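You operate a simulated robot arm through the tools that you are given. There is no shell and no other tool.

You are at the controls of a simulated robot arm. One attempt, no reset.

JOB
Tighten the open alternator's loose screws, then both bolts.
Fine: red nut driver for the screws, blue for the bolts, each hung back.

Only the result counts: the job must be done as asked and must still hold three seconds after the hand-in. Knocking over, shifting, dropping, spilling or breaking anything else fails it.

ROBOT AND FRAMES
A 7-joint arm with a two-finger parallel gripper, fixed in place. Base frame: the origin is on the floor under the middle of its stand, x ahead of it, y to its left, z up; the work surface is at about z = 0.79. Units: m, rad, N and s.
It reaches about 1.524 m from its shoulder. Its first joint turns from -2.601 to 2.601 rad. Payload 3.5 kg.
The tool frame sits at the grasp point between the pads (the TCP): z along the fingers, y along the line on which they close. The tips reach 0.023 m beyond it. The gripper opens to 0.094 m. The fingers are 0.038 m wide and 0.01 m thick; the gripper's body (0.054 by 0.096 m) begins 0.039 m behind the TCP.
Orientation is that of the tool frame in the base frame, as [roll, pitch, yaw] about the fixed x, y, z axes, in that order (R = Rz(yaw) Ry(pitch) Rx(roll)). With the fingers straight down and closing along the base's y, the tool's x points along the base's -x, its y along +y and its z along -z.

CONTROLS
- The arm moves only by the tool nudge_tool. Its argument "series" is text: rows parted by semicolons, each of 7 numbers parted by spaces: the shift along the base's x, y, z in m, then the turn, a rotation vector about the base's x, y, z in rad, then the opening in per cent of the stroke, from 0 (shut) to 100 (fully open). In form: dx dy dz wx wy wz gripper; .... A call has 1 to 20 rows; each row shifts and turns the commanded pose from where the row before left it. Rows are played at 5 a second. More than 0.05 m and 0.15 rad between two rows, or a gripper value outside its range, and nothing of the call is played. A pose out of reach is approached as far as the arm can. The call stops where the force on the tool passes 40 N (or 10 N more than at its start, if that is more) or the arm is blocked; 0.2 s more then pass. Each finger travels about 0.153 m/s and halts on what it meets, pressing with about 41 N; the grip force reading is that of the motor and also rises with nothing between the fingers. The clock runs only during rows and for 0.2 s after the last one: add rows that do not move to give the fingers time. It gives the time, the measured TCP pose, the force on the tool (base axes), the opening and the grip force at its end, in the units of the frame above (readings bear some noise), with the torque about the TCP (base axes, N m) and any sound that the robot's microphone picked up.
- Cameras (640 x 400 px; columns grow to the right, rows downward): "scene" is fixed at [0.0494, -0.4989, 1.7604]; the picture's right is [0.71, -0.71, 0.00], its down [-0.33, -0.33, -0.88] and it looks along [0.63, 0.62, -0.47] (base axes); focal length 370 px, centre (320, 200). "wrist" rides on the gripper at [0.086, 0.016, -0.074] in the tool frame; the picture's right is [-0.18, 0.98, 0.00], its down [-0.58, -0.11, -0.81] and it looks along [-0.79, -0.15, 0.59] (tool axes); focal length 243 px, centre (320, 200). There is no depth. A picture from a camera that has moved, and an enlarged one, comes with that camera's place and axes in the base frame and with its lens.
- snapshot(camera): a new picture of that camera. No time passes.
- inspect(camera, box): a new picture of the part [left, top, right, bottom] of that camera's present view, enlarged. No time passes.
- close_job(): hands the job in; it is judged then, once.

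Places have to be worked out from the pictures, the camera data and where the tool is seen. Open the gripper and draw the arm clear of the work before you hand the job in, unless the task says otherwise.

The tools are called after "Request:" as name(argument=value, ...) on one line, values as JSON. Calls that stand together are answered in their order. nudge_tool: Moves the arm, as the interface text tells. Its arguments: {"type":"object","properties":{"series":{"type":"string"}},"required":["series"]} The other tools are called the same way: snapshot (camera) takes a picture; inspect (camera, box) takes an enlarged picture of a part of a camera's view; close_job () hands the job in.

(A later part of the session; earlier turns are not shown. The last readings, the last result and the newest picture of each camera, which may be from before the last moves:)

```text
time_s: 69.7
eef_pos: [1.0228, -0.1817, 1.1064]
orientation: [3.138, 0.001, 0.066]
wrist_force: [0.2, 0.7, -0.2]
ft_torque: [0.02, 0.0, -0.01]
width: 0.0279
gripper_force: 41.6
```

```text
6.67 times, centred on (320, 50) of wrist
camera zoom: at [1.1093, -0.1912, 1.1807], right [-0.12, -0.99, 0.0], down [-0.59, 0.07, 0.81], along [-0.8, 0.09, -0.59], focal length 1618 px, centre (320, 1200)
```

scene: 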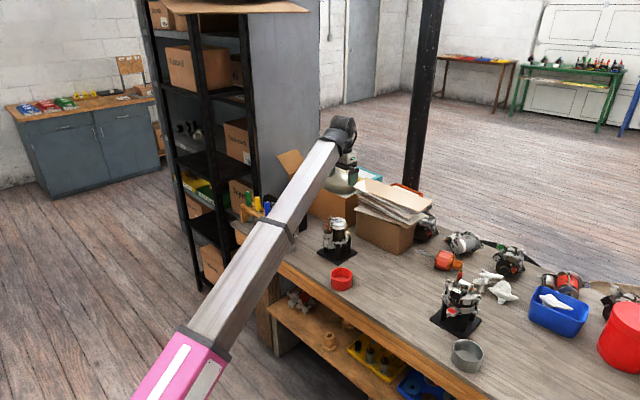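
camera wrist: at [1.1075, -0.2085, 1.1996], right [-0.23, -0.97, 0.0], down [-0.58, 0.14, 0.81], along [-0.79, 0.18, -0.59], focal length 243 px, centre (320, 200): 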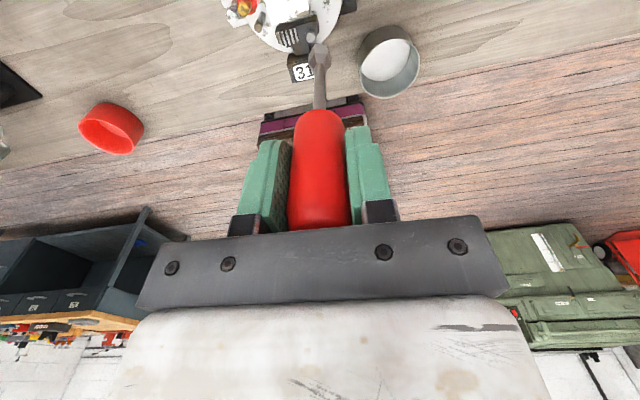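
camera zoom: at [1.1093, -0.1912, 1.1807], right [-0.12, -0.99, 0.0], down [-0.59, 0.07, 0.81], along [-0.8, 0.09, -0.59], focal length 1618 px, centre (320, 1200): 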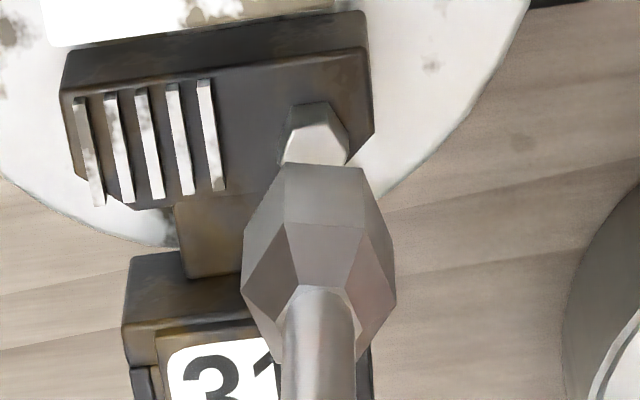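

Down a further ~0.8 mm. I wind back and do a third stroke, watching for torque.

Request:
nudge_tool(series="0 0 0 0 0 0.15 0; 0 0 0 0 0 0.15 0; 0 0 0 0 0 0.15 0; 0 0 0 0 0 0.15 0; 0 0 0 0 0 0.15 0; 0 0 0 0 0 0.15 0; 0 0 0 0 0 0.15 0; 0 0 0 0 0 0.15 0; 0 0 0 0 0 0.15 0; 0 0 0 0 0 0.15 0; 0 0 0 0 0 0.15 0; 0 0 0 0 0 0.15 0; 0 0 0 0 0 0.15 0; 0 0 0 0 0 0.15 0; 0 0 0 0 0 0.15 0; 0 0 -0.01 0 0 0.03 0; 0 0 -0.01 0 0 0 0; 0 0 -0.005 0 0 0 0; 0 0 -0.003 0 0 0 0; 0 0 0 0 0 0 0")

Request:
nudge_tool(series="0 0 0 0 0 -0.1 0; 0 0 0 0 0 -0.14 0; 0 0 0 0 0 -0.14 0; 0 0 0 0 0 -0.14 0; 0 0 0 0 0 -0.14 0; 0 0 0 0 0 -0.14 0; 0 0 0 0 0 -0.14 0; 0 0 0 0 0 -0.14 0; 0 0 0 0 0 -0.14 0; 0 0 0 0 0 -0.14 0; 0 0 0 0 0 -0.14 0; 0 0 0 0 0 -0.14 0; 0 0 0 0 0 -0.14 0; 0 0 0 0 0 -0.14 0; 0 0 0 0 0 -0.14 0; 0 0 0 0 0 -0.14 0; 0 0 0 0 0 -0.08 0; 0 0 0 0 0 0 0")

Request:
inspect(camera="scene", box=[455, 278, 475, 298])

```text
time_s: 73.9
eef_pos: [1.022, -0.183, 1.0781]
orientation: [3.139, 0.003, 2.345]
wrist_force: [0.0, 0.1, -1.1]
ft_torque: [0.01, 0.02, 0.02]
width: 0.0277
gripper_force: 40.9
```

```text
time_s: 77.7
eef_pos: [1.0221, -0.1827, 1.0787]
orientation: [3.138, 0.002, 0.066]
wrist_force: [-0.8, 0.4, -1.3]
ft_torque: [0.05, -0.03, -0.01]
width: 0.0276
gripper_force: 41.1
```

```text
16.00 times, centred on (465, 288) of scene
camera zoom: at [0.0494, -0.4989, 1.7604], right [0.71, -0.71, 0.0], down [-0.33, -0.33, -0.88], along [0.63, 0.62, -0.47], focal length 5914 px, centre (-2000, -1208)
```

zoom: 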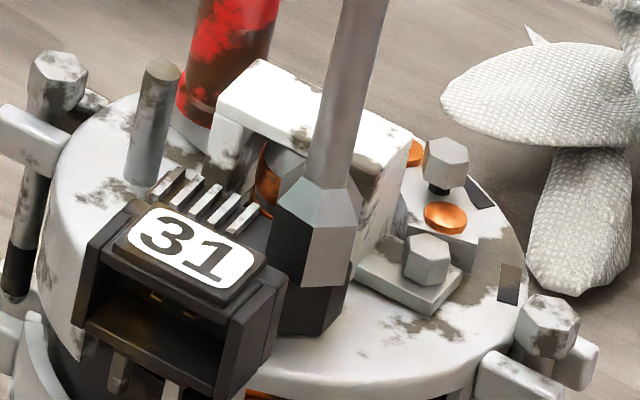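

I lift again to check the head.

Request:
nudge_tool(series="0 0 0.006 0 0 0 0; 0 0 0.01 0 0 0 0; 0 0 0.012 0 0 0 0; 0 0 0 0 0 0 0")

Request:
inspect(camera="scene", box=[455, 278, 475, 298])

Request:
inspect(camera="wrist", box=[290, 20, 350, 80])

```text
time_s: 78.7
eef_pos: [1.0224, -0.1822, 1.1066]
orientation: [3.138, 0.001, 0.067]
wrist_force: [0.5, 0.1, -0.1]
ft_torque: [-0.02, -0.02, -0.02]
width: 0.0279
gripper_force: 40.6
```

```text
16.00 times, centred on (465, 288) of scene
camera zoom: at [0.0494, -0.4989, 1.7604], right [0.71, -0.71, 0.0], down [-0.33, -0.33, -0.88], along [0.63, 0.62, -0.47], focal length 5914 px, centre (-2000, -1208)
```

zoom: 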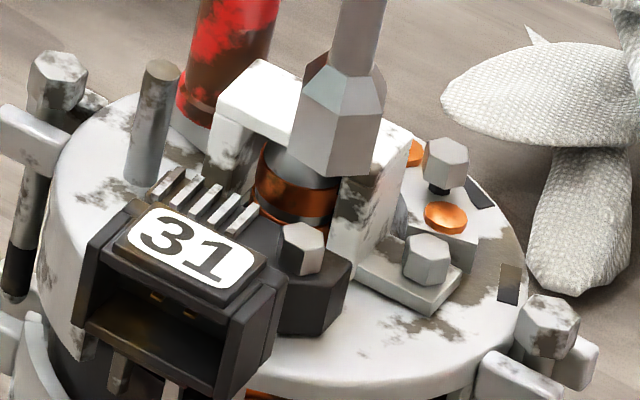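

```text
6.67 times, centred on (320, 50) of wrist
camera zoom: at [1.109, -0.1918, 1.181], right [-0.12, -0.99, 0.0], down [-0.59, 0.07, 0.81], along [-0.8, 0.09, -0.59], focal length 1618 px, centre (320, 1200)
```

zoom: 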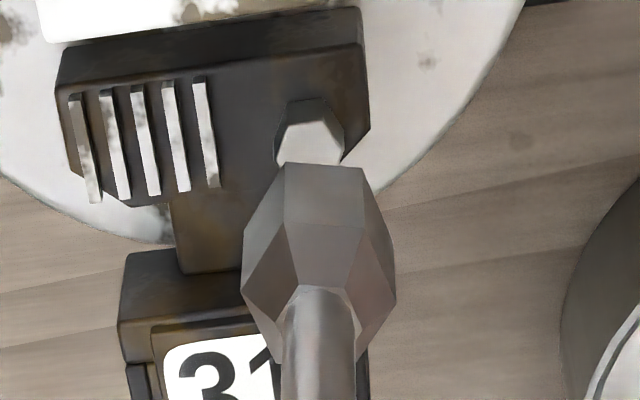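

Head position looks unchanged after the third stroke, so A may be seated. I check its gap from the low +y viewpoint used before, raising clear first.

Request:
nudge_tool(series="0 0 0.03 0 0 0.14 0; 0 0 0.02 0 0 0.14 0; 0 0.03 0 0 0 0.14 0; 0 0.03 0 0 0 0.14 0; 0.01 0.03 0 0 0 0.14 0; 0.01 0.03 0 0 0 0.14 0; 0.01 0.03 0 0 0 0.14 0; 0.01 0.01 0 0 0 0.14 0; 0.01 0 -0.02 0 0 0.14 0; 0 0 -0.03 0 0 0.14 0; 0 0 -0.03 0 0 0.14 0; 0 0 -0.03 0 0 0.14 0; 0 0 -0.02 0 0 0.14 0; 0 0 0 0 0 0 0")

Request:
snapshot(camera="wrist")

```text
time_s: 81.7
eef_pos: [1.0726, -0.0219, 1.0275]
orientation: [3.137, 0.002, 1.886]
wrist_force: [0.4, 0.1, -2.0]
ft_torque: [0.03, -0.01, 0.0]
width: 0.0276
gripper_force: 40.6
```

```text
taken
camera wrist: at [1.0599, 0.0663, 1.1004], right [0.99, 0.13, 0.0], down [0.07, -0.59, 0.81], along [0.11, -0.8, -0.59], focal length 243 px, centre (320, 200)
```

wrist: 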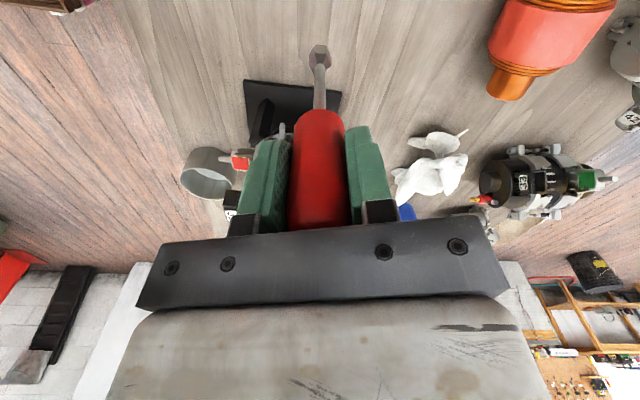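

The left finger hides the alternator; I shift 5.5 cm in +x so it appears left of the fingers (the red motor on the bench is still 15 cm away).

Request:
nudge_tool(series="0.03 0 0 0 0 0 0; 0.03 0 0 0 0 0 0; 0 0 0 0 0 0 0")

Request:
snapshot(camera="wrist")

Request:
inspect(camera="wrist", box=[180, 160, 250, 230])

```text
time_s: 82.5
eef_pos: [1.1325, -0.0214, 1.0275]
orientation: [3.138, 0.002, 1.885]
wrist_force: [0.4, 1.0, -1.3]
ft_torque: [0.01, -0.01, 0.04]
width: 0.0278
gripper_force: 40.7
```

```text
taken
camera wrist: at [1.1199, 0.0664, 1.1008], right [0.99, 0.13, 0.0], down [0.07, -0.59, 0.81], along [0.11, -0.8, -0.59], focal length 243 px, centre (320, 200)
```

wrist: 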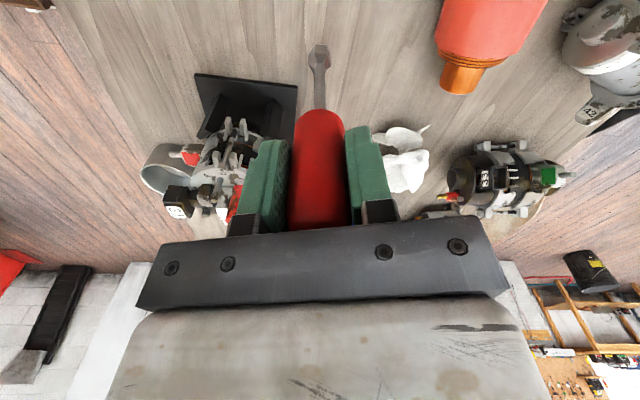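

```text
5.71 times, centred on (215, 195) of wrist
camera zoom: at [1.1199, 0.0664, 1.1008], right [0.99, 0.13, 0.0], down [0.07, -0.59, 0.81], along [0.11, -0.8, -0.59], focal length 1386 px, centre (920, 229)
```

zoom: 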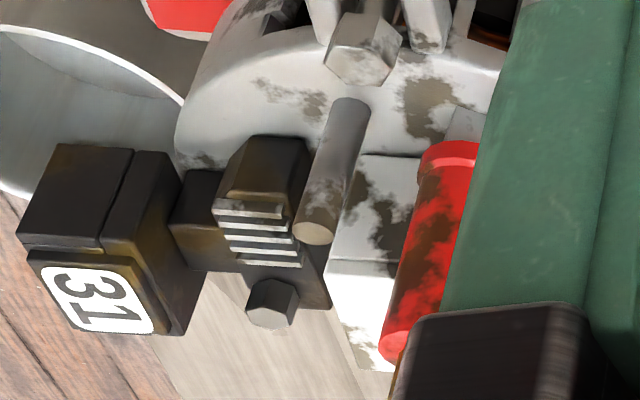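

Request:
inspect(camera="wrist", box=[195, 190, 225, 225])

```text
11.43 times, centred on (210, 208) of wrist
camera zoom: at [1.1199, 0.0664, 1.1008], right [0.99, 0.13, 0.0], down [0.07, -0.59, 0.81], along [0.11, -0.8, -0.59], focal length 2773 px, centre (1577, 114)
```

zoom: 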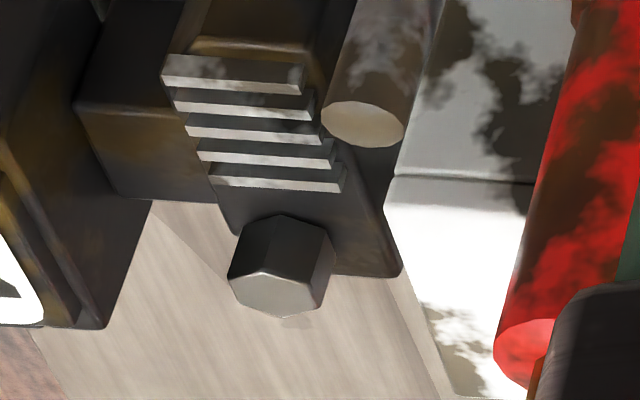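

Head A now sits down on its block with no shank visible. Next screw B: I raise high, move over (1.071, -0.189) at yaw ≈ 2.35, and stop about 2.5 cm above it.

Request:
nudge_tool(series="0 0 0.04 0 0 0 0; 0 0 0.045 0 0 0 0; 0 0 0.04 0 0 0 0; -0.01 -0.03 0 0 0 0.06 0; -0.01 -0.03 0 0 0 0.08 0; -0.01 -0.03 0 0 0 0.08 0; -0.01 -0.03 0 0 0 0.08 0; -0.01 -0.03 0 0 0 0.08 0; -0.0103 -0.0184 0 0 0 0.08 0; 0 0 -0.02 0 0 0 0; 0 0 -0.018 0 0 0 0; 0 0 0 0 0 0 0")

Request:
inspect(camera="wrist", box=[280, 0, 360, 60])

Request:
inspect(camera="scene", box=[460, 270, 485, 295])

```text
time_s: 85.1
eef_pos: [1.073, -0.191, 1.1131]
orientation: [3.139, 0.001, 2.346]
wrist_force: [-0.1, -0.1, -1.4]
ft_torque: [0.0, -0.01, 0.0]
width: 0.0275
gripper_force: 41.0
```

```text
6.67 times, centred on (320, 30) of wrist
camera zoom: at [1.0223, -0.1174, 1.1874], right [0.83, 0.56, 0.0], down [0.33, -0.49, 0.81], along [0.45, -0.67, -0.59], focal length 1618 px, centre (320, 1333)
```

zoom: 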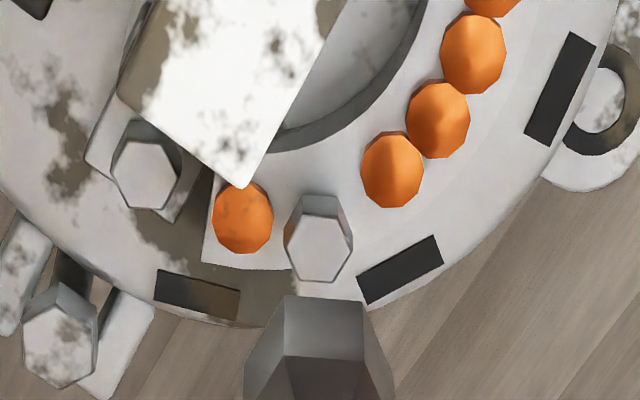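

```text
16.00 times, centred on (472, 282) of scene
camera zoom: at [0.0494, -0.4989, 1.7604], right [0.71, -0.71, 0.0], down [-0.33, -0.33, -0.88], along [0.63, 0.62, -0.47], focal length 5914 px, centre (-2120, -1120)
```

zoom: 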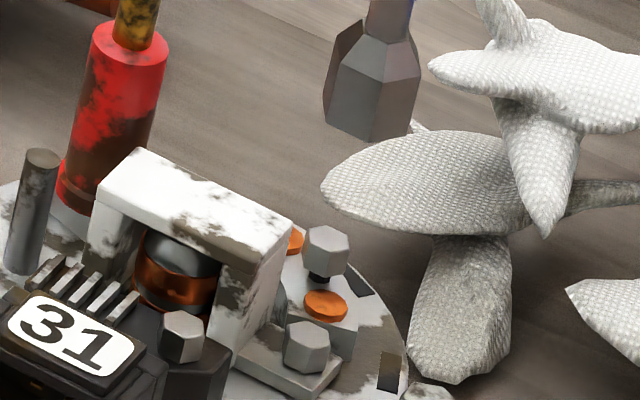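

B is lined up sideways in the wrist view; the scene view suggests it is ~2 mm toward the camera side. I shift (-1.0, +1.6 mm) and lower to just above the head for another check.

Request:
nudge_tool(series="-0.001 0.0016 -0.008 0 0 0 0; 0 0 -0.008 0 0 0 0; 0 0 0 0 0 0 0")

Request:
inspect(camera="wrist", box=[290, 15, 350, 65])

Request:
inspect(camera="scene", box=[460, 270, 485, 295])

```text
time_s: 85.9
eef_pos: [1.0725, -0.1902, 1.0973]
orientation: [3.139, 0.001, 2.347]
wrist_force: [-0.2, -0.6, -0.5]
ft_torque: [0.03, -0.04, 0.03]
width: 0.0273
gripper_force: 41.2
```

```text
8.00 times, centred on (320, 40) of wrist
camera zoom: at [1.0218, -0.1161, 1.1716], right [0.83, 0.56, 0.0], down [0.33, -0.49, 0.81], along [0.45, -0.67, -0.59], focal length 1941 px, centre (320, 1480)
```

zoom: 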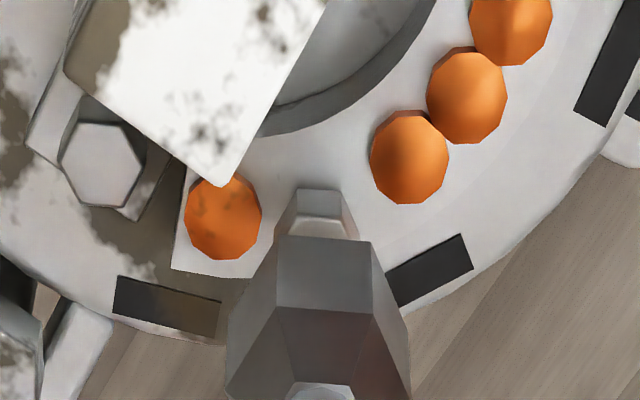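

```text
16.00 times, centred on (472, 282) of scene
camera zoom: at [0.0494, -0.4989, 1.7604], right [0.71, -0.71, 0.0], down [-0.33, -0.33, -0.88], along [0.63, 0.62, -0.47], focal length 5914 px, centre (-2120, -1120)
```

zoom: 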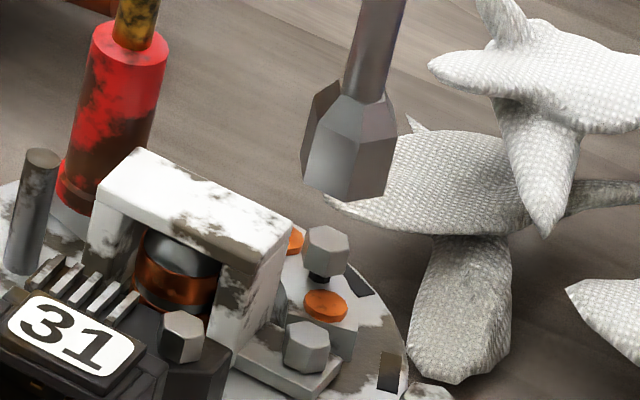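

Nearly there: I shift another (-0.6, +0.8 mm) and lower over B in small steps to about TCP z 1.077.

Request:
nudge_tool(series="-0.0006 0.0008 -0.006 0 0 0 0; 0 0 -0.005 0 0 0 0; 0 0 -0.004 0 0 0 0; 0 0 -0.003 0 0 0 0; 0 0 -0.002 0 0 0 0; 0 0 0 0 0 0 0")

Request:
inspect(camera="wrist", box=[290, 25, 350, 75])

Request:
inspect(camera="scene", box=[460, 270, 485, 295])

```text
time_s: 87.3
eef_pos: [1.0712, -0.1896, 1.0801]
orientation: [3.137, 0.004, 2.346]
wrist_force: [1.8, 1.1, 19.6]
ft_torque: [-0.05, -0.25, 0.0]
width: 0.0275
gripper_force: 41.5
```

```text
8.00 times, centred on (320, 50) of wrist
camera zoom: at [1.0202, -0.1148, 1.1532], right [0.83, 0.56, 0.01], down [0.32, -0.49, 0.81], along [0.45, -0.67, -0.59], focal length 1941 px, centre (320, 1400)
```

zoom: 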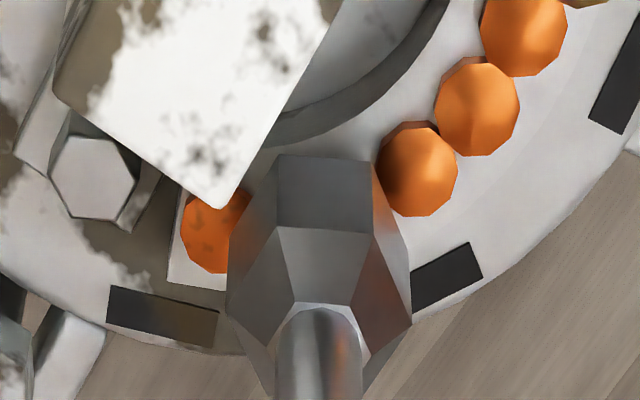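

```text
16.00 times, centred on (472, 282) of scene
camera zoom: at [0.0494, -0.4989, 1.7604], right [0.71, -0.71, 0.0], down [-0.33, -0.33, -0.88], along [0.63, 0.62, -0.47], focal length 5914 px, centre (-2120, -1120)
```

zoom: 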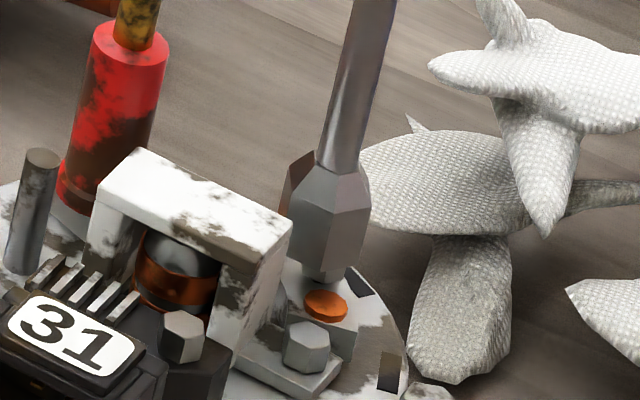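

Contact at TCP z ≈ 1.079 with 20 N, a little higher than expected: probably the rim on a neighbouring diode or on the head's corners. I ease up 1.5 mm and turn a little, feeling for it to drop in.

Request:
nudge_tool(series="0 0 0.0015 0 0 0 0; 0 0 0 0 0 -0.1 0; 0 0 0 0 0 -0.1 0; 0 0 -0.0005 0 0 -0.1 0; 0 0 0 0 0 0 0")

Request:
inspect(camera="scene", box=[464, 276, 484, 296])

```text
time_s: 88.5
eef_pos: [1.0721, -0.1896, 1.0791]
orientation: [3.137, -0.001, 2.045]
wrist_force: [3.4, 3.1, 18.7]
ft_torque: [0.11, -0.45, 0.0]
width: 0.0276
gripper_force: 40.8
```

```text
16.00 times, centred on (474, 286) of scene
camera zoom: at [0.0494, -0.4989, 1.7604], right [0.71, -0.71, 0.0], down [-0.33, -0.33, -0.88], along [0.63, 0.62, -0.47], focal length 5914 px, centre (-2144, -1176)
```

zoom: 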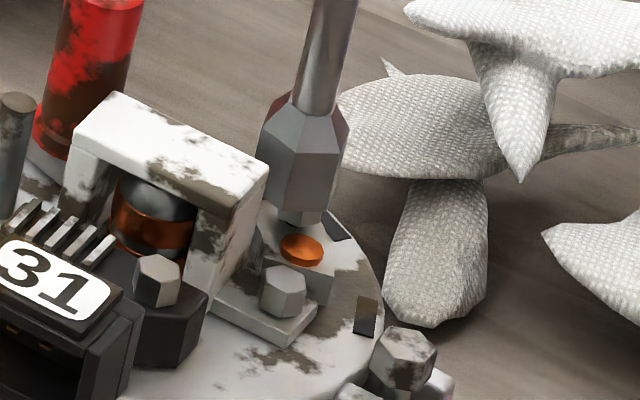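

Still pressed, with a side push toward (+x,+y) as if the bracket's corner touches the socket. I lift 4 mm and look closely from the wrist.

Request:
nudge_tool(series="0 0 0.002 0 0 0 0; 0 0 0.002 0 0 0 0; 0 0 0 0 0 0 0")

Request:
inspect(camera="wrist", box=[290, 25, 350, 75])

Request:
inspect(camera="scene", box=[464, 276, 484, 296])

```text
time_s: 89.3
eef_pos: [1.0713, -0.1888, 1.0826]
orientation: [3.138, -0.001, 2.045]
wrist_force: [-0.6, -1.2, -1.1]
ft_torque: [-0.02, -0.02, 0.04]
width: 0.0278
gripper_force: 40.7
```

```text
8.00 times, centred on (320, 50) of wrist
camera zoom: at [1.0443, -0.1036, 1.1564], right [0.96, 0.28, 0.0], down [0.17, -0.57, 0.81], along [0.23, -0.77, -0.59], focal length 1941 px, centre (320, 1400)
```

zoom: 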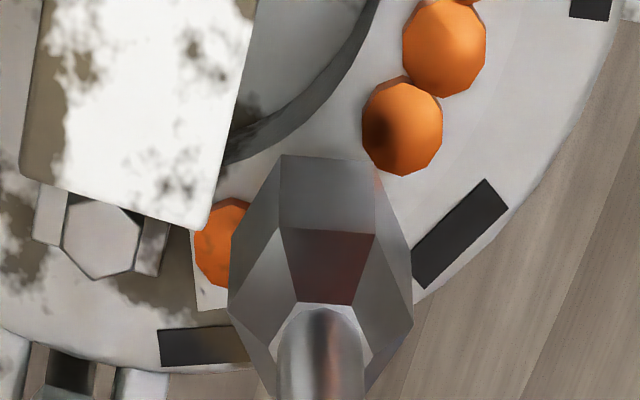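

```text
16.00 times, centred on (474, 286) of scene
camera zoom: at [0.0494, -0.4989, 1.7604], right [0.71, -0.71, 0.0], down [-0.33, -0.33, -0.88], along [0.63, 0.62, -0.47], focal length 5914 px, centre (-2144, -1176)
```

zoom: 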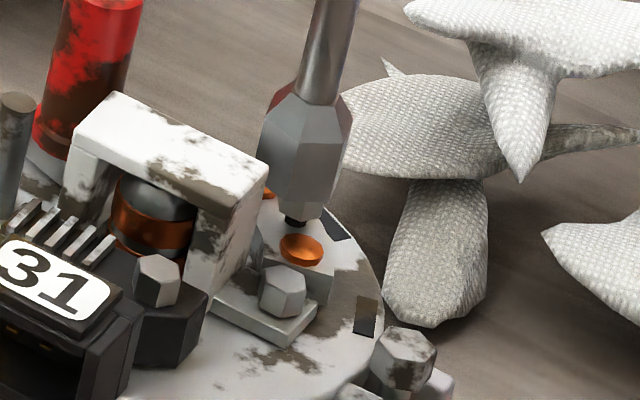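

Geometry makes sense now: the rim simply rests on the diode tops with the head ~6 mm inside, so I should turn just above that. I lower to TCP z ≈ 1.0803 and run the stroke down to yaw ≈ 0.07.

Request:
nudge_tool(series="0 0 -0.0022 0 0 0 0; 0 0 0 0 0 -0.13 0; 0 0 0 0 0 -0.14 0; 0 0 0 0 0 -0.14 0; 0 0 0 0 0 -0.14 0; 0 0 0 0 0 -0.14 0; 0 0 0 0 0 -0.14 0; 0 0 0 0 0 -0.14 0; 0 0 0 0 0 -0.14 0; 0 0 0 0 0 -0.14 0; 0 0 0 0 0 -0.14 0; 0 0 0 0 0 -0.14 0; 0 0 0 0 0 -0.14 0; 0 0 0 0 0 -0.14 0; 0 0 0 0 0 -0.14 0; 0 0 0 0 0 0 0")

Request:
inspect(camera="scene", box=[464, 276, 484, 296])

Request:
inspect(camera="wrist", box=[290, 25, 350, 75])

```text
time_s: 92.7
eef_pos: [1.0721, -0.1892, 1.0807]
orientation: [3.14, 0.001, 0.094]
wrist_force: [0.5, 0.4, -0.9]
ft_torque: [0.0, 0.02, -0.01]
width: 0.028
gripper_force: 41.0
```

```text
16.00 times, centred on (474, 286) of scene
camera zoom: at [0.0494, -0.4989, 1.7604], right [0.71, -0.71, 0.0], down [-0.33, -0.33, -0.88], along [0.63, 0.62, -0.47], focal length 5914 px, centre (-2144, -1176)
```

zoom: 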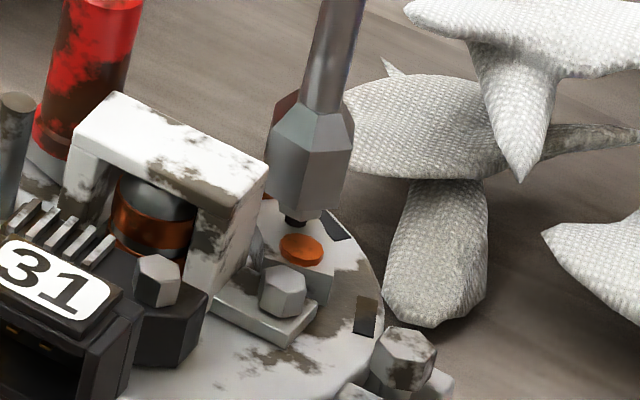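

```text
8.00 times, centred on (320, 50) of wrist
camera zoom: at [1.1577, -0.1955, 1.1543], right [-0.09, -1.0, 0.0], down [-0.59, 0.06, 0.81], along [-0.8, 0.07, -0.59], focal length 1941 px, centre (320, 1400)
```

zoom: 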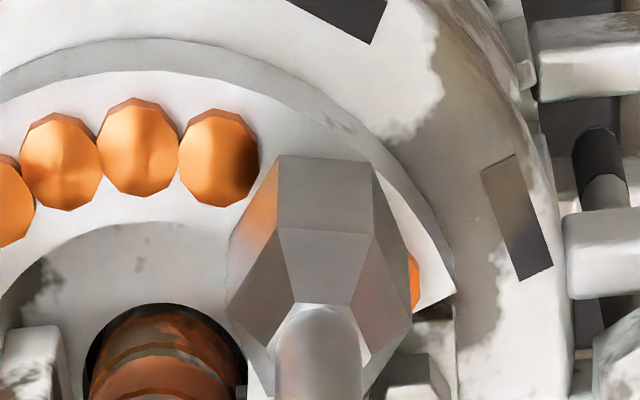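

Free of force. I lift 2.5 cm to see whether B has moved.

Request:
nudge_tool(series="0 0 0.006 0 0 0 0; 0 0 0.01 0 0 0 0; 0 0 0.01 0 0 0 0; 0 0 0 0 0 0 0")

Request:
inspect(camera="scene", box=[464, 276, 484, 296])

Request:
inspect(camera="wrist", box=[290, 15, 350, 65])

```text
time_s: 93.7
eef_pos: [1.0703, -0.1879, 1.1054]
orientation: [3.139, 0.003, 0.096]
wrist_force: [-0.3, 0.8, -1.2]
ft_torque: [-0.01, 0.01, -0.02]
width: 0.0276
gripper_force: 40.5
```

```text
16.00 times, centred on (474, 286) of scene
camera zoom: at [0.0494, -0.4989, 1.7604], right [0.71, -0.71, 0.0], down [-0.33, -0.33, -0.88], along [0.63, 0.62, -0.47], focal length 5914 px, centre (-2144, -1176)
```

zoom: 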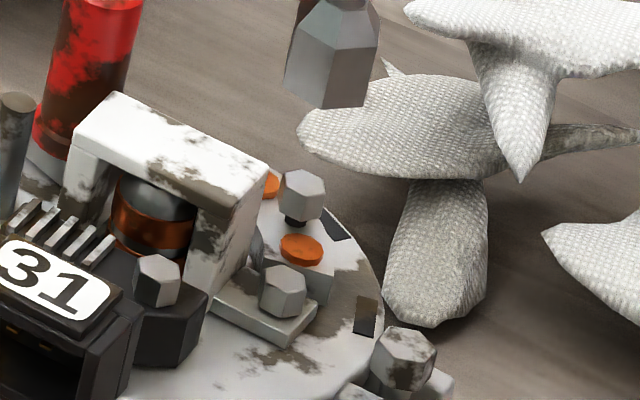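

```text
8.00 times, centred on (320, 40) of wrist
camera zoom: at [1.1577, -0.1952, 1.1807], right [-0.09, -1.0, 0.0], down [-0.59, 0.06, 0.81], along [-0.8, 0.07, -0.59], focal length 1941 px, centre (320, 1480)
```

zoom: 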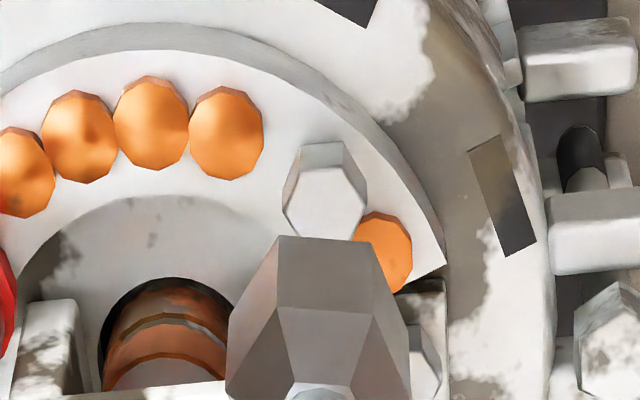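

B turned and came down about 1 mm. I wind back, trim y by -0.5 mm, lower again just above the diodes and do the second stroke.

Request:
nudge_tool(series="0 -0.0005 0 0 0 0.15 0; 0 0 0 0 0 0.15 0; 0 0 0 0 0 0.15 0; 0 0 0 0 0 0.15 0; 0 0 0 0 0 0.15 0; 0 0 0 0 0 0.15 0; 0 0 0 0 0 0.15 0; 0 0 0 0 0 0.15 0; 0 0 0 0 0 0.15 0; 0 0 0 0 0 0.15 0; 0 0 0 0 0 0.15 0; 0 0 0 0 0 0.15 0; 0 0 0 0 0 0.15 0; 0 0 0 0 0 0.15 0; 0 0 0 0 0 0.15 0; 0 0 -0.01 0 0 0 0; 0 0 -0.01 0 0 0 0; 0 0 -0.0045 0 0 0 0; 0 0 -0.002 0 0 0 0; 0 0 0 0 0 0 0")

Request:
inspect(camera="wrist", box=[290, 25, 350, 75])

```text
time_s: 97.9
eef_pos: [1.0714, -0.1881, 1.0805]
orientation: [3.138, 0.0, 2.343]
wrist_force: [0.5, 0.0, 5.0]
ft_torque: [-0.09, -0.09, 0.02]
width: 0.0276
gripper_force: 40.6
```

```text
8.00 times, centred on (320, 50) of wrist
camera zoom: at [1.0208, -0.1148, 1.1544], right [0.83, 0.55, 0.0], down [0.32, -0.49, 0.81], along [0.45, -0.67, -0.59], focal length 1941 px, centre (320, 1400)
```

zoom: 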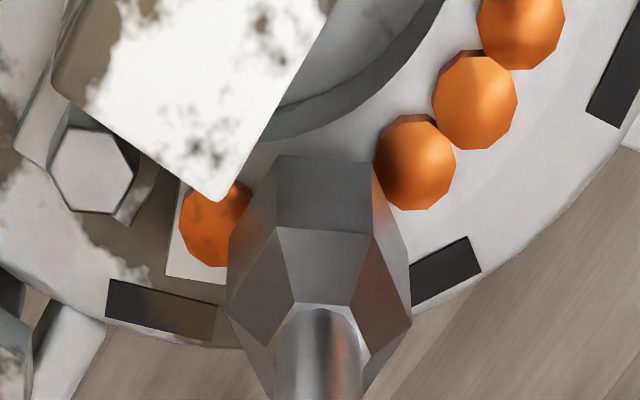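

Light 5 N contact only. Second stroke on B.

Request:
nudge_tool(series="0 0 0.0003 0 0 -0.1 0; 0 0 0 0 0 -0.14 0; 0 0 0 0 0 -0.14 0; 0 0 0 0 0 -0.14 0; 0 0 0 0 0 -0.14 0; 0 0 0 0 0 -0.14 0; 0 0 0 0 0 -0.14 0; 0 0 0 0 0 -0.14 0; 0 0 0 0 0 -0.14 0; 0 0 0 0 0 -0.14 0; 0 0 0 0 0 -0.14 0; 0 0 0 0 0 -0.14 0; 0 0 0 0 0 -0.14 0; 0 0 0 0 0 -0.14 0; 0 0 0 0 0 -0.14 0; 0 0 0 0 0 -0.14 0; 0 0 0 0 0 -0.07 0; 0 0 0 0 0 0 0")

Request:
nudge_tool(series="0 0 0.006 0 0 0 0; 0 0 0.01 0 0 0 0; 0 0 0.01 0 0 0 0; 0 0 0 0 0 0 0")

Request:
inspect(camera="scene", box=[464, 276, 484, 296])

Request:
inspect(camera="wrist", box=[290, 15, 350, 65])

```text
time_s: 101.7
eef_pos: [1.0714, -0.1889, 1.0797]
orientation: [3.138, 0.001, 0.073]
wrist_force: [0.0, -0.4, -1.3]
ft_torque: [0.01, -0.06, -0.03]
width: 0.0274
gripper_force: 40.9
```

```text
time_s: 102.7
eef_pos: [1.071, -0.1892, 1.1061]
orientation: [3.139, 0.002, 0.074]
wrist_force: [-0.1, 0.8, -1.1]
ft_torque: [0.01, 0.02, 0.0]
width: 0.0274
gripper_force: 41.2
```

```text
16.00 times, centred on (474, 286) of scene
camera zoom: at [0.0494, -0.4989, 1.7604], right [0.71, -0.71, 0.0], down [-0.33, -0.33, -0.88], along [0.63, 0.62, -0.47], focal length 5914 px, centre (-2144, -1176)
```

zoom: 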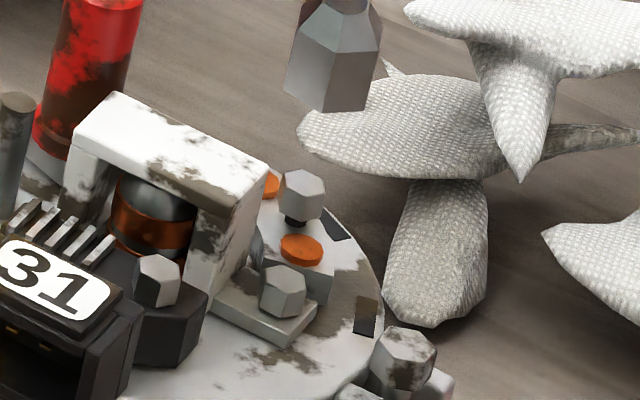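

```text
8.00 times, centred on (320, 40) of wrist
camera zoom: at [1.1574, -0.1976, 1.1802], right [-0.11, -0.99, 0.0], down [-0.59, 0.07, 0.81], along [-0.8, 0.09, -0.59], focal length 1941 px, centre (320, 1480)
```

zoom: 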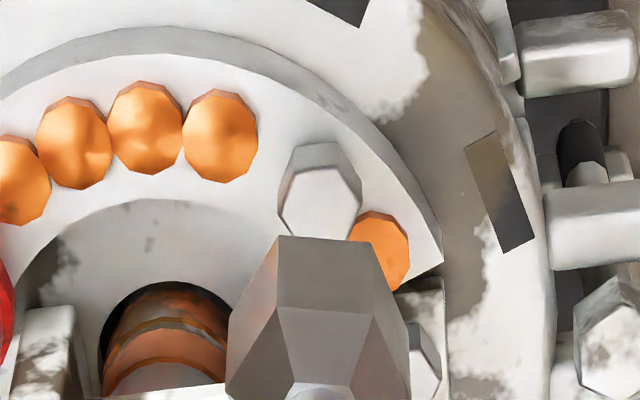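

B has not moved in height (its shank still shows), so the socket isn't driving it. I need the hex phases: I zoom on B's head now.

Request:
inspect(camera="wrist", box=[308, 24, 338, 46])

Request:
inspect(camera="scene", box=[465, 280, 481, 290])

```text
16.00 times, centred on (323, 35) of wrist
camera zoom: at [1.1574, -0.1976, 1.1802], right [-0.11, -0.99, 0.0], down [-0.59, 0.07, 0.81], along [-0.8, 0.09, -0.59], focal length 3882 px, centre (272, 2840)
```

zoom: 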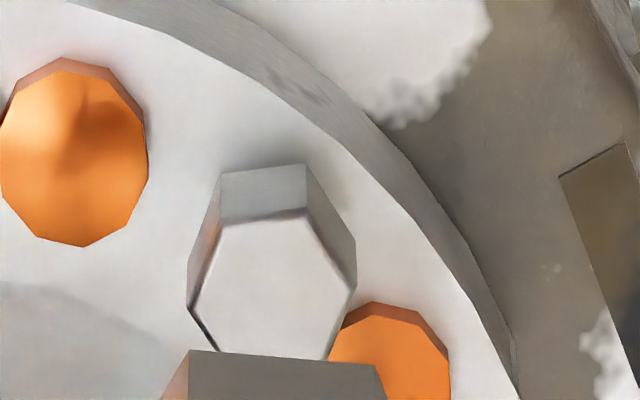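

```text
16.00 times, centred on (473, 285) of scene
camera zoom: at [0.0494, -0.4989, 1.7604], right [0.71, -0.71, 0.0], down [-0.33, -0.33, -0.88], along [0.63, 0.62, -0.47], focal length 5914 px, centre (-2128, -1160)
```

zoom: 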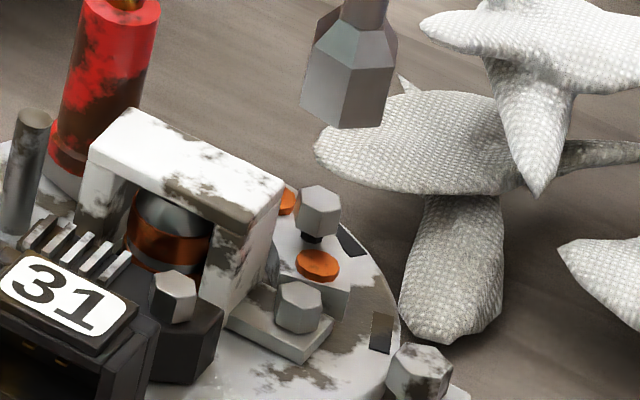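

B's hex phase is ≈0° and the socket matches it at yaw ≈ 2.367; B is at (1.070, -0.188), right under the axis. I wind back to that yaw, come down until light contact and press with a small dither to see if it seats deeper.

Request:
nudge_tool(series="-0.0003 0 0 0 0 0.15 0; 0 0 0 0 0 0.15 0; 0 0 0 0 0 0.15 0; 0 0 0 0 0 0.15 0; 0 0 0 0 0 0.15 0; 0 0 0 0 0 0.15 0; 0 0 0 0 0 0.15 0; 0 0 0 0 0 0.15 0; 0 0 0 0 0 0.15 0; 0 0 0 0 0 0.15 0; 0 0 0 0 0 0.15 0; 0 0 0 0 0 0.15 0; 0 0 0 0 0 0.15 0; 0 0 0 0 0 0.15 0; 0 0 0 0 0 0.15 0; 0 0 -0.01 0 0 0.04 0; 0 0 -0.01 0 0 0 0; 0 0 -0.004 0 0 0 0; 0 0 0 0 0 0 0")

Request:
inspect(camera="wrist", box=[290, 25, 350, 75])

Request:
inspect(camera="scene", box=[465, 280, 481, 290])

```text
time_s: 106.7
eef_pos: [1.0707, -0.1904, 1.0817]
orientation: [3.138, 0.001, 2.364]
wrist_force: [-0.1, -0.9, -0.5]
ft_torque: [0.02, -0.02, -0.01]
width: 0.0275
gripper_force: 40.4
```

```text
8.00 times, centred on (320, 50) of wrist
camera zoom: at [1.0188, -0.1158, 1.1563], right [0.82, 0.57, 0.0], down [0.33, -0.49, 0.81], along [0.46, -0.66, -0.59], focal length 1941 px, centre (320, 1400)
```

zoom: 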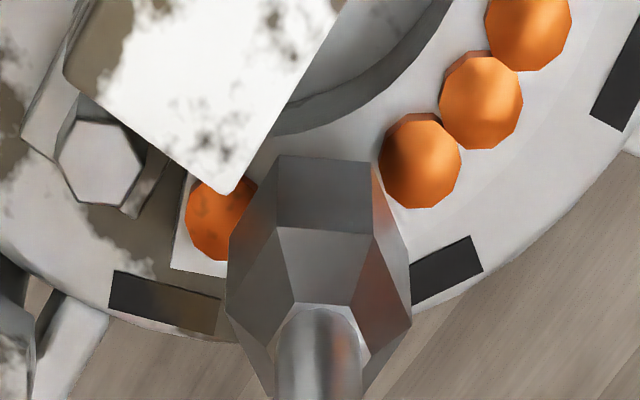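

```text
16.00 times, centred on (473, 285) of scene
camera zoom: at [0.0494, -0.4989, 1.7604], right [0.71, -0.71, 0.0], down [-0.33, -0.33, -0.88], along [0.63, 0.62, -0.47], focal length 5914 px, centre (-2128, -1160)
```

zoom: 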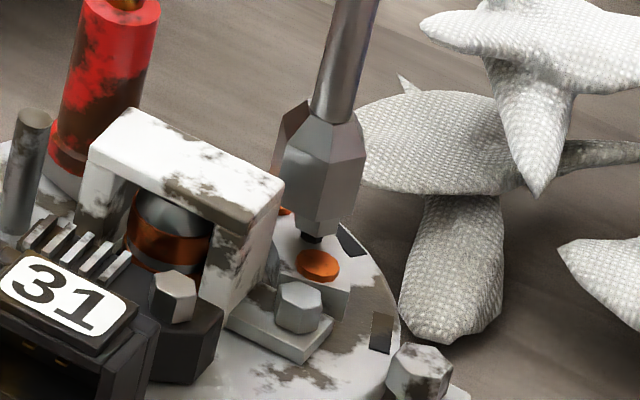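

At TCP z ≈ 1.082 there is no contact and the head's lower edge is visible under the rim. I press down in 0.8 mm steps.

Request:
nudge_tool(series="0 0 -0.0008 0 0 0 0; 0 0 -0.0008 0 0 0 0; 0 0 0 0 0 0 0")

Request:
nudge_tool(series="0 0 -0.0008 0 0 0 0; 0 0 0 0 0 0 0")

Request:
inspect(camera="scene", box=[465, 280, 481, 290])

```text
time_s: 107.5
eef_pos: [1.0713, -0.1887, 1.0798]
orientation: [3.139, 0.002, 2.363]
wrist_force: [-0.4, 0.1, 1.5]
ft_torque: [-0.04, 0.01, 0.0]
width: 0.0275
gripper_force: 41.2
```

```text
time_s: 108.1
eef_pos: [1.0698, -0.1896, 1.0804]
orientation: [3.134, 0.001, 2.365]
wrist_force: [0.9, 1.2, 5.8]
ft_torque: [0.04, -0.04, -0.01]
width: 0.0275
gripper_force: 41.0
```

```text
16.00 times, centred on (473, 285) of scene
camera zoom: at [0.0494, -0.4989, 1.7604], right [0.71, -0.71, 0.0], down [-0.33, -0.33, -0.88], along [0.63, 0.62, -0.47], focal length 5914 px, centre (-2128, -1160)
```

zoom: 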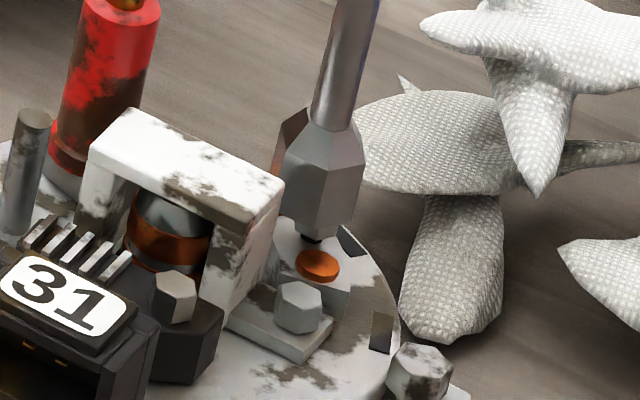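

Contact starts at TCP z ≈ 1.080 again. I press to about 15–20 N here (hex-aligned) and turn clockwise 60° to see whether torque appears.

Request:
nudge_tool(series="0 0 -0.0012 0 0 0 0; 0 0 0 0 0 -0.08 0; 0 0 0 0 0 -0.08 0; 0 0 0 0 0 -0.08 0; 0 0 0 0 0 -0.08 0; 0 0 0 0 0 -0.08 0")

Request:
inspect(camera="scene", box=[465, 280, 481, 290])

Request:
inspect(camera="wrist", box=[290, 25, 350, 75])

```text
time_s: 109.5
eef_pos: [1.0711, -0.1892, 1.0795]
orientation: [3.137, 0.002, 1.961]
wrist_force: [4.7, 0.1, 14.7]
ft_torque: [0.06, -0.59, 0.03]
width: 0.0274
gripper_force: 41.3
```

```text
16.00 times, centred on (473, 285) of scene
camera zoom: at [0.0494, -0.4989, 1.7604], right [0.71, -0.71, 0.0], down [-0.33, -0.33, -0.88], along [0.63, 0.62, -0.47], focal length 5914 px, centre (-2128, -1160)
```

zoom: 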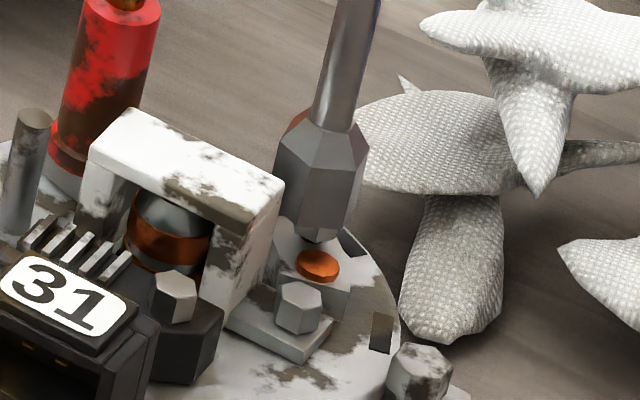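

```text
8.00 times, centred on (320, 50) of wrist
camera zoom: at [1.0512, -0.102, 1.1536], right [0.98, 0.2, 0.01], down [0.12, -0.58, 0.81], along [0.17, -0.79, -0.59], focal length 1941 px, centre (320, 1400)
```

zoom: 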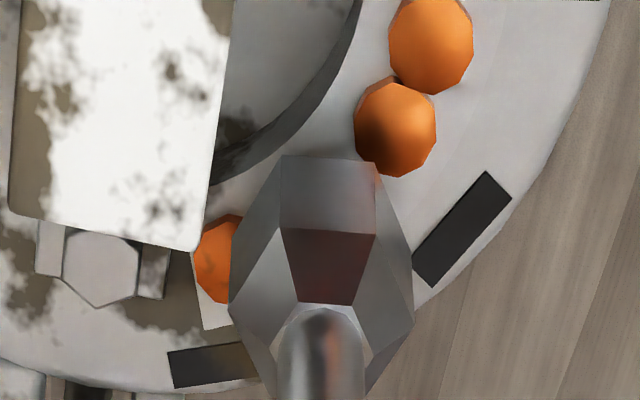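

No torque on B, though the same approach did drive A. To understand the stop, I test A again: if its contact height dropped with the head, the stop is the socket floor on the head; if unchanged, it's the rim on the block.

Request:
nudge_tool(series="0 0 0.005 0 0 0 0; 0 0 0.015 0 0 0 0; 0 0 0.02 0 0 0 0; -0.02 0.003 0 0 0 0 0; -0.02 0.003 0 0 0 0 0; -0.0067 0.0004 0 0 0 0 0; 0 0 -0.015 0 0 0 0; 0 0 -0.015 0 0 0 0; 0 0 -0.007 0 0 0 0; 0 0 0 0 0 0 0")

Request:
inspect(camera="wrist", box=[290, 25, 350, 75])

Request:
inspect(camera="scene", box=[455, 278, 475, 298])

```text
time_s: 111.7
eef_pos: [1.0226, -0.181, 1.0812]
orientation: [3.139, 0.001, 1.963]
wrist_force: [-0.5, 0.5, -1.3]
ft_torque: [-0.01, -0.01, 0.01]
width: 0.0276
gripper_force: 41.1
```

```text
8.00 times, centred on (320, 50) of wrist
camera zoom: at [1.0046, -0.0954, 1.1554], right [0.98, 0.21, 0.0], down [0.12, -0.58, 0.81], along [0.17, -0.79, -0.59], focal length 1941 px, centre (320, 1400)
```

zoom: 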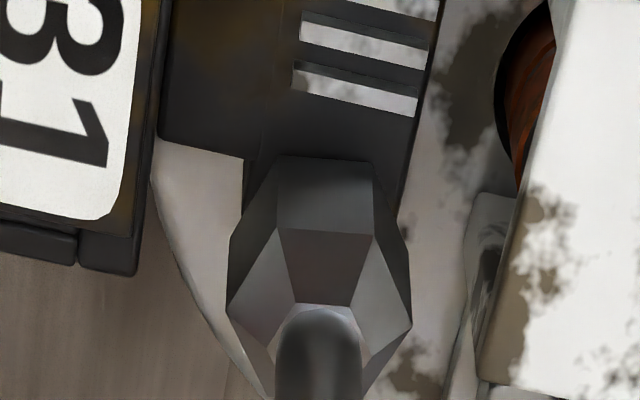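

```text
16.00 times, centred on (465, 288) of scene
camera zoom: at [0.0494, -0.4989, 1.7604], right [0.71, -0.71, 0.0], down [-0.33, -0.33, -0.88], along [0.63, 0.62, -0.47], focal length 5914 px, centre (-2000, -1208)
```

zoom: 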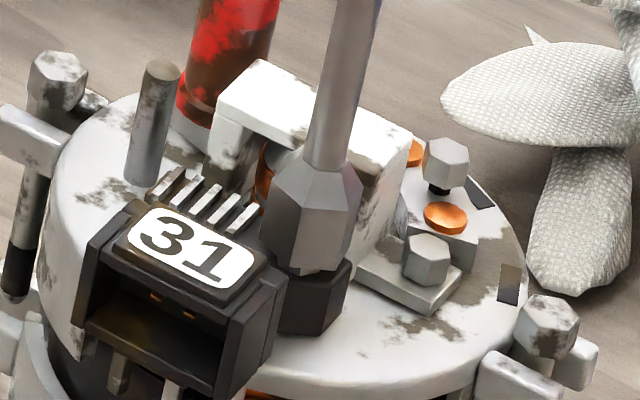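

I lower onto A in small steps to find its contact height.

Request:
nudge_tool(series="0 0 -0.0015 0 0 0 0; 0 0 -0.0015 0 0 0 0; 0 0 -0.001 0 0 0 0; 0 0 0 0 0 0 0")

Request:
nudge_tool(series="0 0 -0.001 0 0 0 0; 0 0 0 0 0 0 0")

Request:
nudge_tool(series="0 0 -0.001 0 0 0 0; 0 0 0 0 0 0 0")

```text
time_s: 112.7
eef_pos: [1.0239, -0.1829, 1.0772]
orientation: [3.137, 0.002, 1.964]
wrist_force: [0.1, 0.2, -1.0]
ft_torque: [-0.02, 0.01, 0.01]
width: 0.0273
gripper_force: 40.6
```

```text
time_s: 113.3
eef_pos: [1.023, -0.1828, 1.0767]
orientation: [3.138, 0.002, 1.963]
wrist_force: [1.2, 0.6, 3.1]
ft_torque: [0.05, -0.02, 0.02]
width: 0.0276
gripper_force: 40.6
```

```text
time_s: 113.9
eef_pos: [1.0235, -0.1824, 1.0762]
orientation: [3.136, 0.002, 1.964]
wrist_force: [1.7, 0.3, 17.6]
ft_torque: [0.11, -0.1, 0.0]
width: 0.0275
gripper_force: 41.1
```

A's contact height is unchanged (rim on its block), so A is seated and B's higher stop plus the side push toward (+x,+y) suggests the socket is slightly off B's centre. I go back over B, offset a bit toward (+x,+y), and search while lightly pressing.

Request:
nudge_tool(series="0 0 0.005 0 0 0 0; 0 0 0.015 0 0 0.1 0; 0 0 0.02 0 0 0.1 0; 0.02 -0.003 0 0 0 0.1 0; 0.02 -0.003 0 0 0 0.08 0; 0.0085 -0.0005 0 0 0 0 0; 0 0 -0.015 0 0 0 0; 0 0 -0.012 0 0 0 0; 0 0 -0.006 0 0 0 0; 0 0 0 0 0 0 0")

Request:
inspect(camera="wrist", box=[290, 25, 350, 75])

Request:
inspect(camera="scene", box=[465, 280, 481, 290])

```text
time_s: 116.1
eef_pos: [1.0714, -0.188, 1.0838]
orientation: [3.137, 0.0, 2.344]
wrist_force: [-0.2, 0.1, -1.0]
ft_torque: [-0.03, -0.01, 0.04]
width: 0.0274
gripper_force: 41.1
```

```text
8.00 times, centred on (320, 50) of wrist
camera zoom: at [1.0222, -0.1147, 1.1565], right [0.83, 0.55, 0.0], down [0.32, -0.49, 0.81], along [0.45, -0.67, -0.59], focal length 1941 px, centre (320, 1400)
```

zoom: 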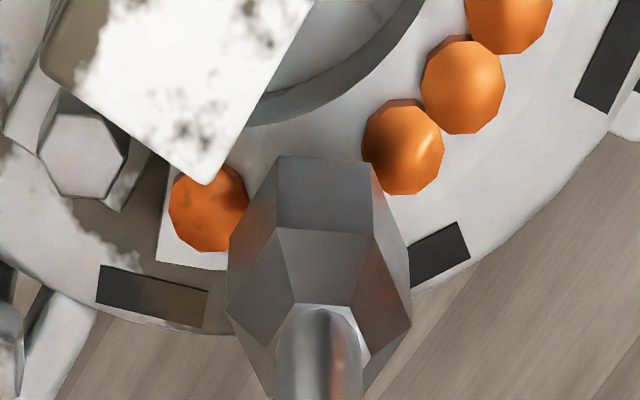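

```text
16.00 times, centred on (473, 285) of scene
camera zoom: at [0.0494, -0.4989, 1.7604], right [0.71, -0.71, 0.0], down [-0.33, -0.33, -0.88], along [0.63, 0.62, -0.47], focal length 5914 px, centre (-2128, -1160)
```

zoom: 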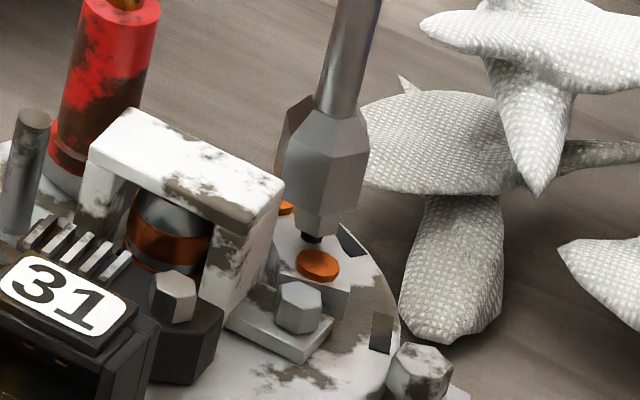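

I lower step by step here to see if the contact height changes with this offset.

Request:
nudge_tool(series="0 0 -0.0015 0 0 0 0; 0 0 -0.001 0 0 0 0; 0 0 0 0 0 0 0")

Request:
nudge_tool(series="0 0 -0.001 0 0 0 0; 0 0 0 0 0 0 0")

Request:
nudge_tool(series="0 0 -0.001 0 0 0 0; 0 0 0 0 0 0 0")

```text
time_s: 116.9
eef_pos: [1.0719, -0.1892, 1.0805]
orientation: [3.138, 0.001, 2.343]
wrist_force: [-0.2, 0.0, -0.9]
ft_torque: [-0.03, 0.01, 0.0]
width: 0.0275
gripper_force: 40.7
```

```text
time_s: 117.5
eef_pos: [1.0713, -0.1889, 1.08]
orientation: [3.138, 0.003, 2.344]
wrist_force: [0.0, 0.1, -1.7]
ft_torque: [0.01, -0.03, 0.02]
width: 0.0276
gripper_force: 41.4
```

```text
time_s: 118.1
eef_pos: [1.0719, -0.1885, 1.0785]
orientation: [3.139, 0.003, 2.345]
wrist_force: [-0.3, -0.6, -1.1]
ft_torque: [0.04, -0.03, 0.03]
width: 0.0275
gripper_force: 41.1
```

It goes deeper now with no contact: the offset was the problem. I continue lowering.

Request:
nudge_tool(series="0 0 -0.001 0 0 0 0; 0 0 -0.001 0 0 0 0; 0 0 0 0 0 0 0")

Request:
nudge_tool(series="0 0 -0.001 0 0 0 0; 0 0 0 0 0 0 0")

Request:
inspect(camera="scene", box=[465, 280, 481, 290])

```text
time_s: 118.9
eef_pos: [1.0727, -0.1874, 1.0766]
orientation: [3.138, 0.002, 2.345]
wrist_force: [0.1, -0.6, -0.6]
ft_torque: [0.01, -0.02, 0.03]
width: 0.0278
gripper_force: 40.5
```

```text
time_s: 119.5
eef_pos: [1.0734, -0.1896, 1.0757]
orientation: [3.137, 0.001, 2.343]
wrist_force: [-0.2, -0.2, -1.7]
ft_torque: [0.01, 0.01, 0.0]
width: 0.028
gripper_force: 40.9
```

```text
16.00 times, centred on (473, 285) of scene
camera zoom: at [0.0494, -0.4989, 1.7604], right [0.71, -0.71, 0.0], down [-0.33, -0.33, -0.88], along [0.63, 0.62, -0.47], focal length 5914 px, centre (-2128, -1160)
```

zoom: 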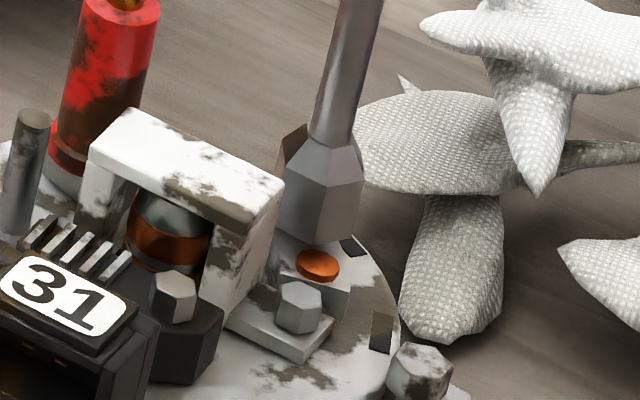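

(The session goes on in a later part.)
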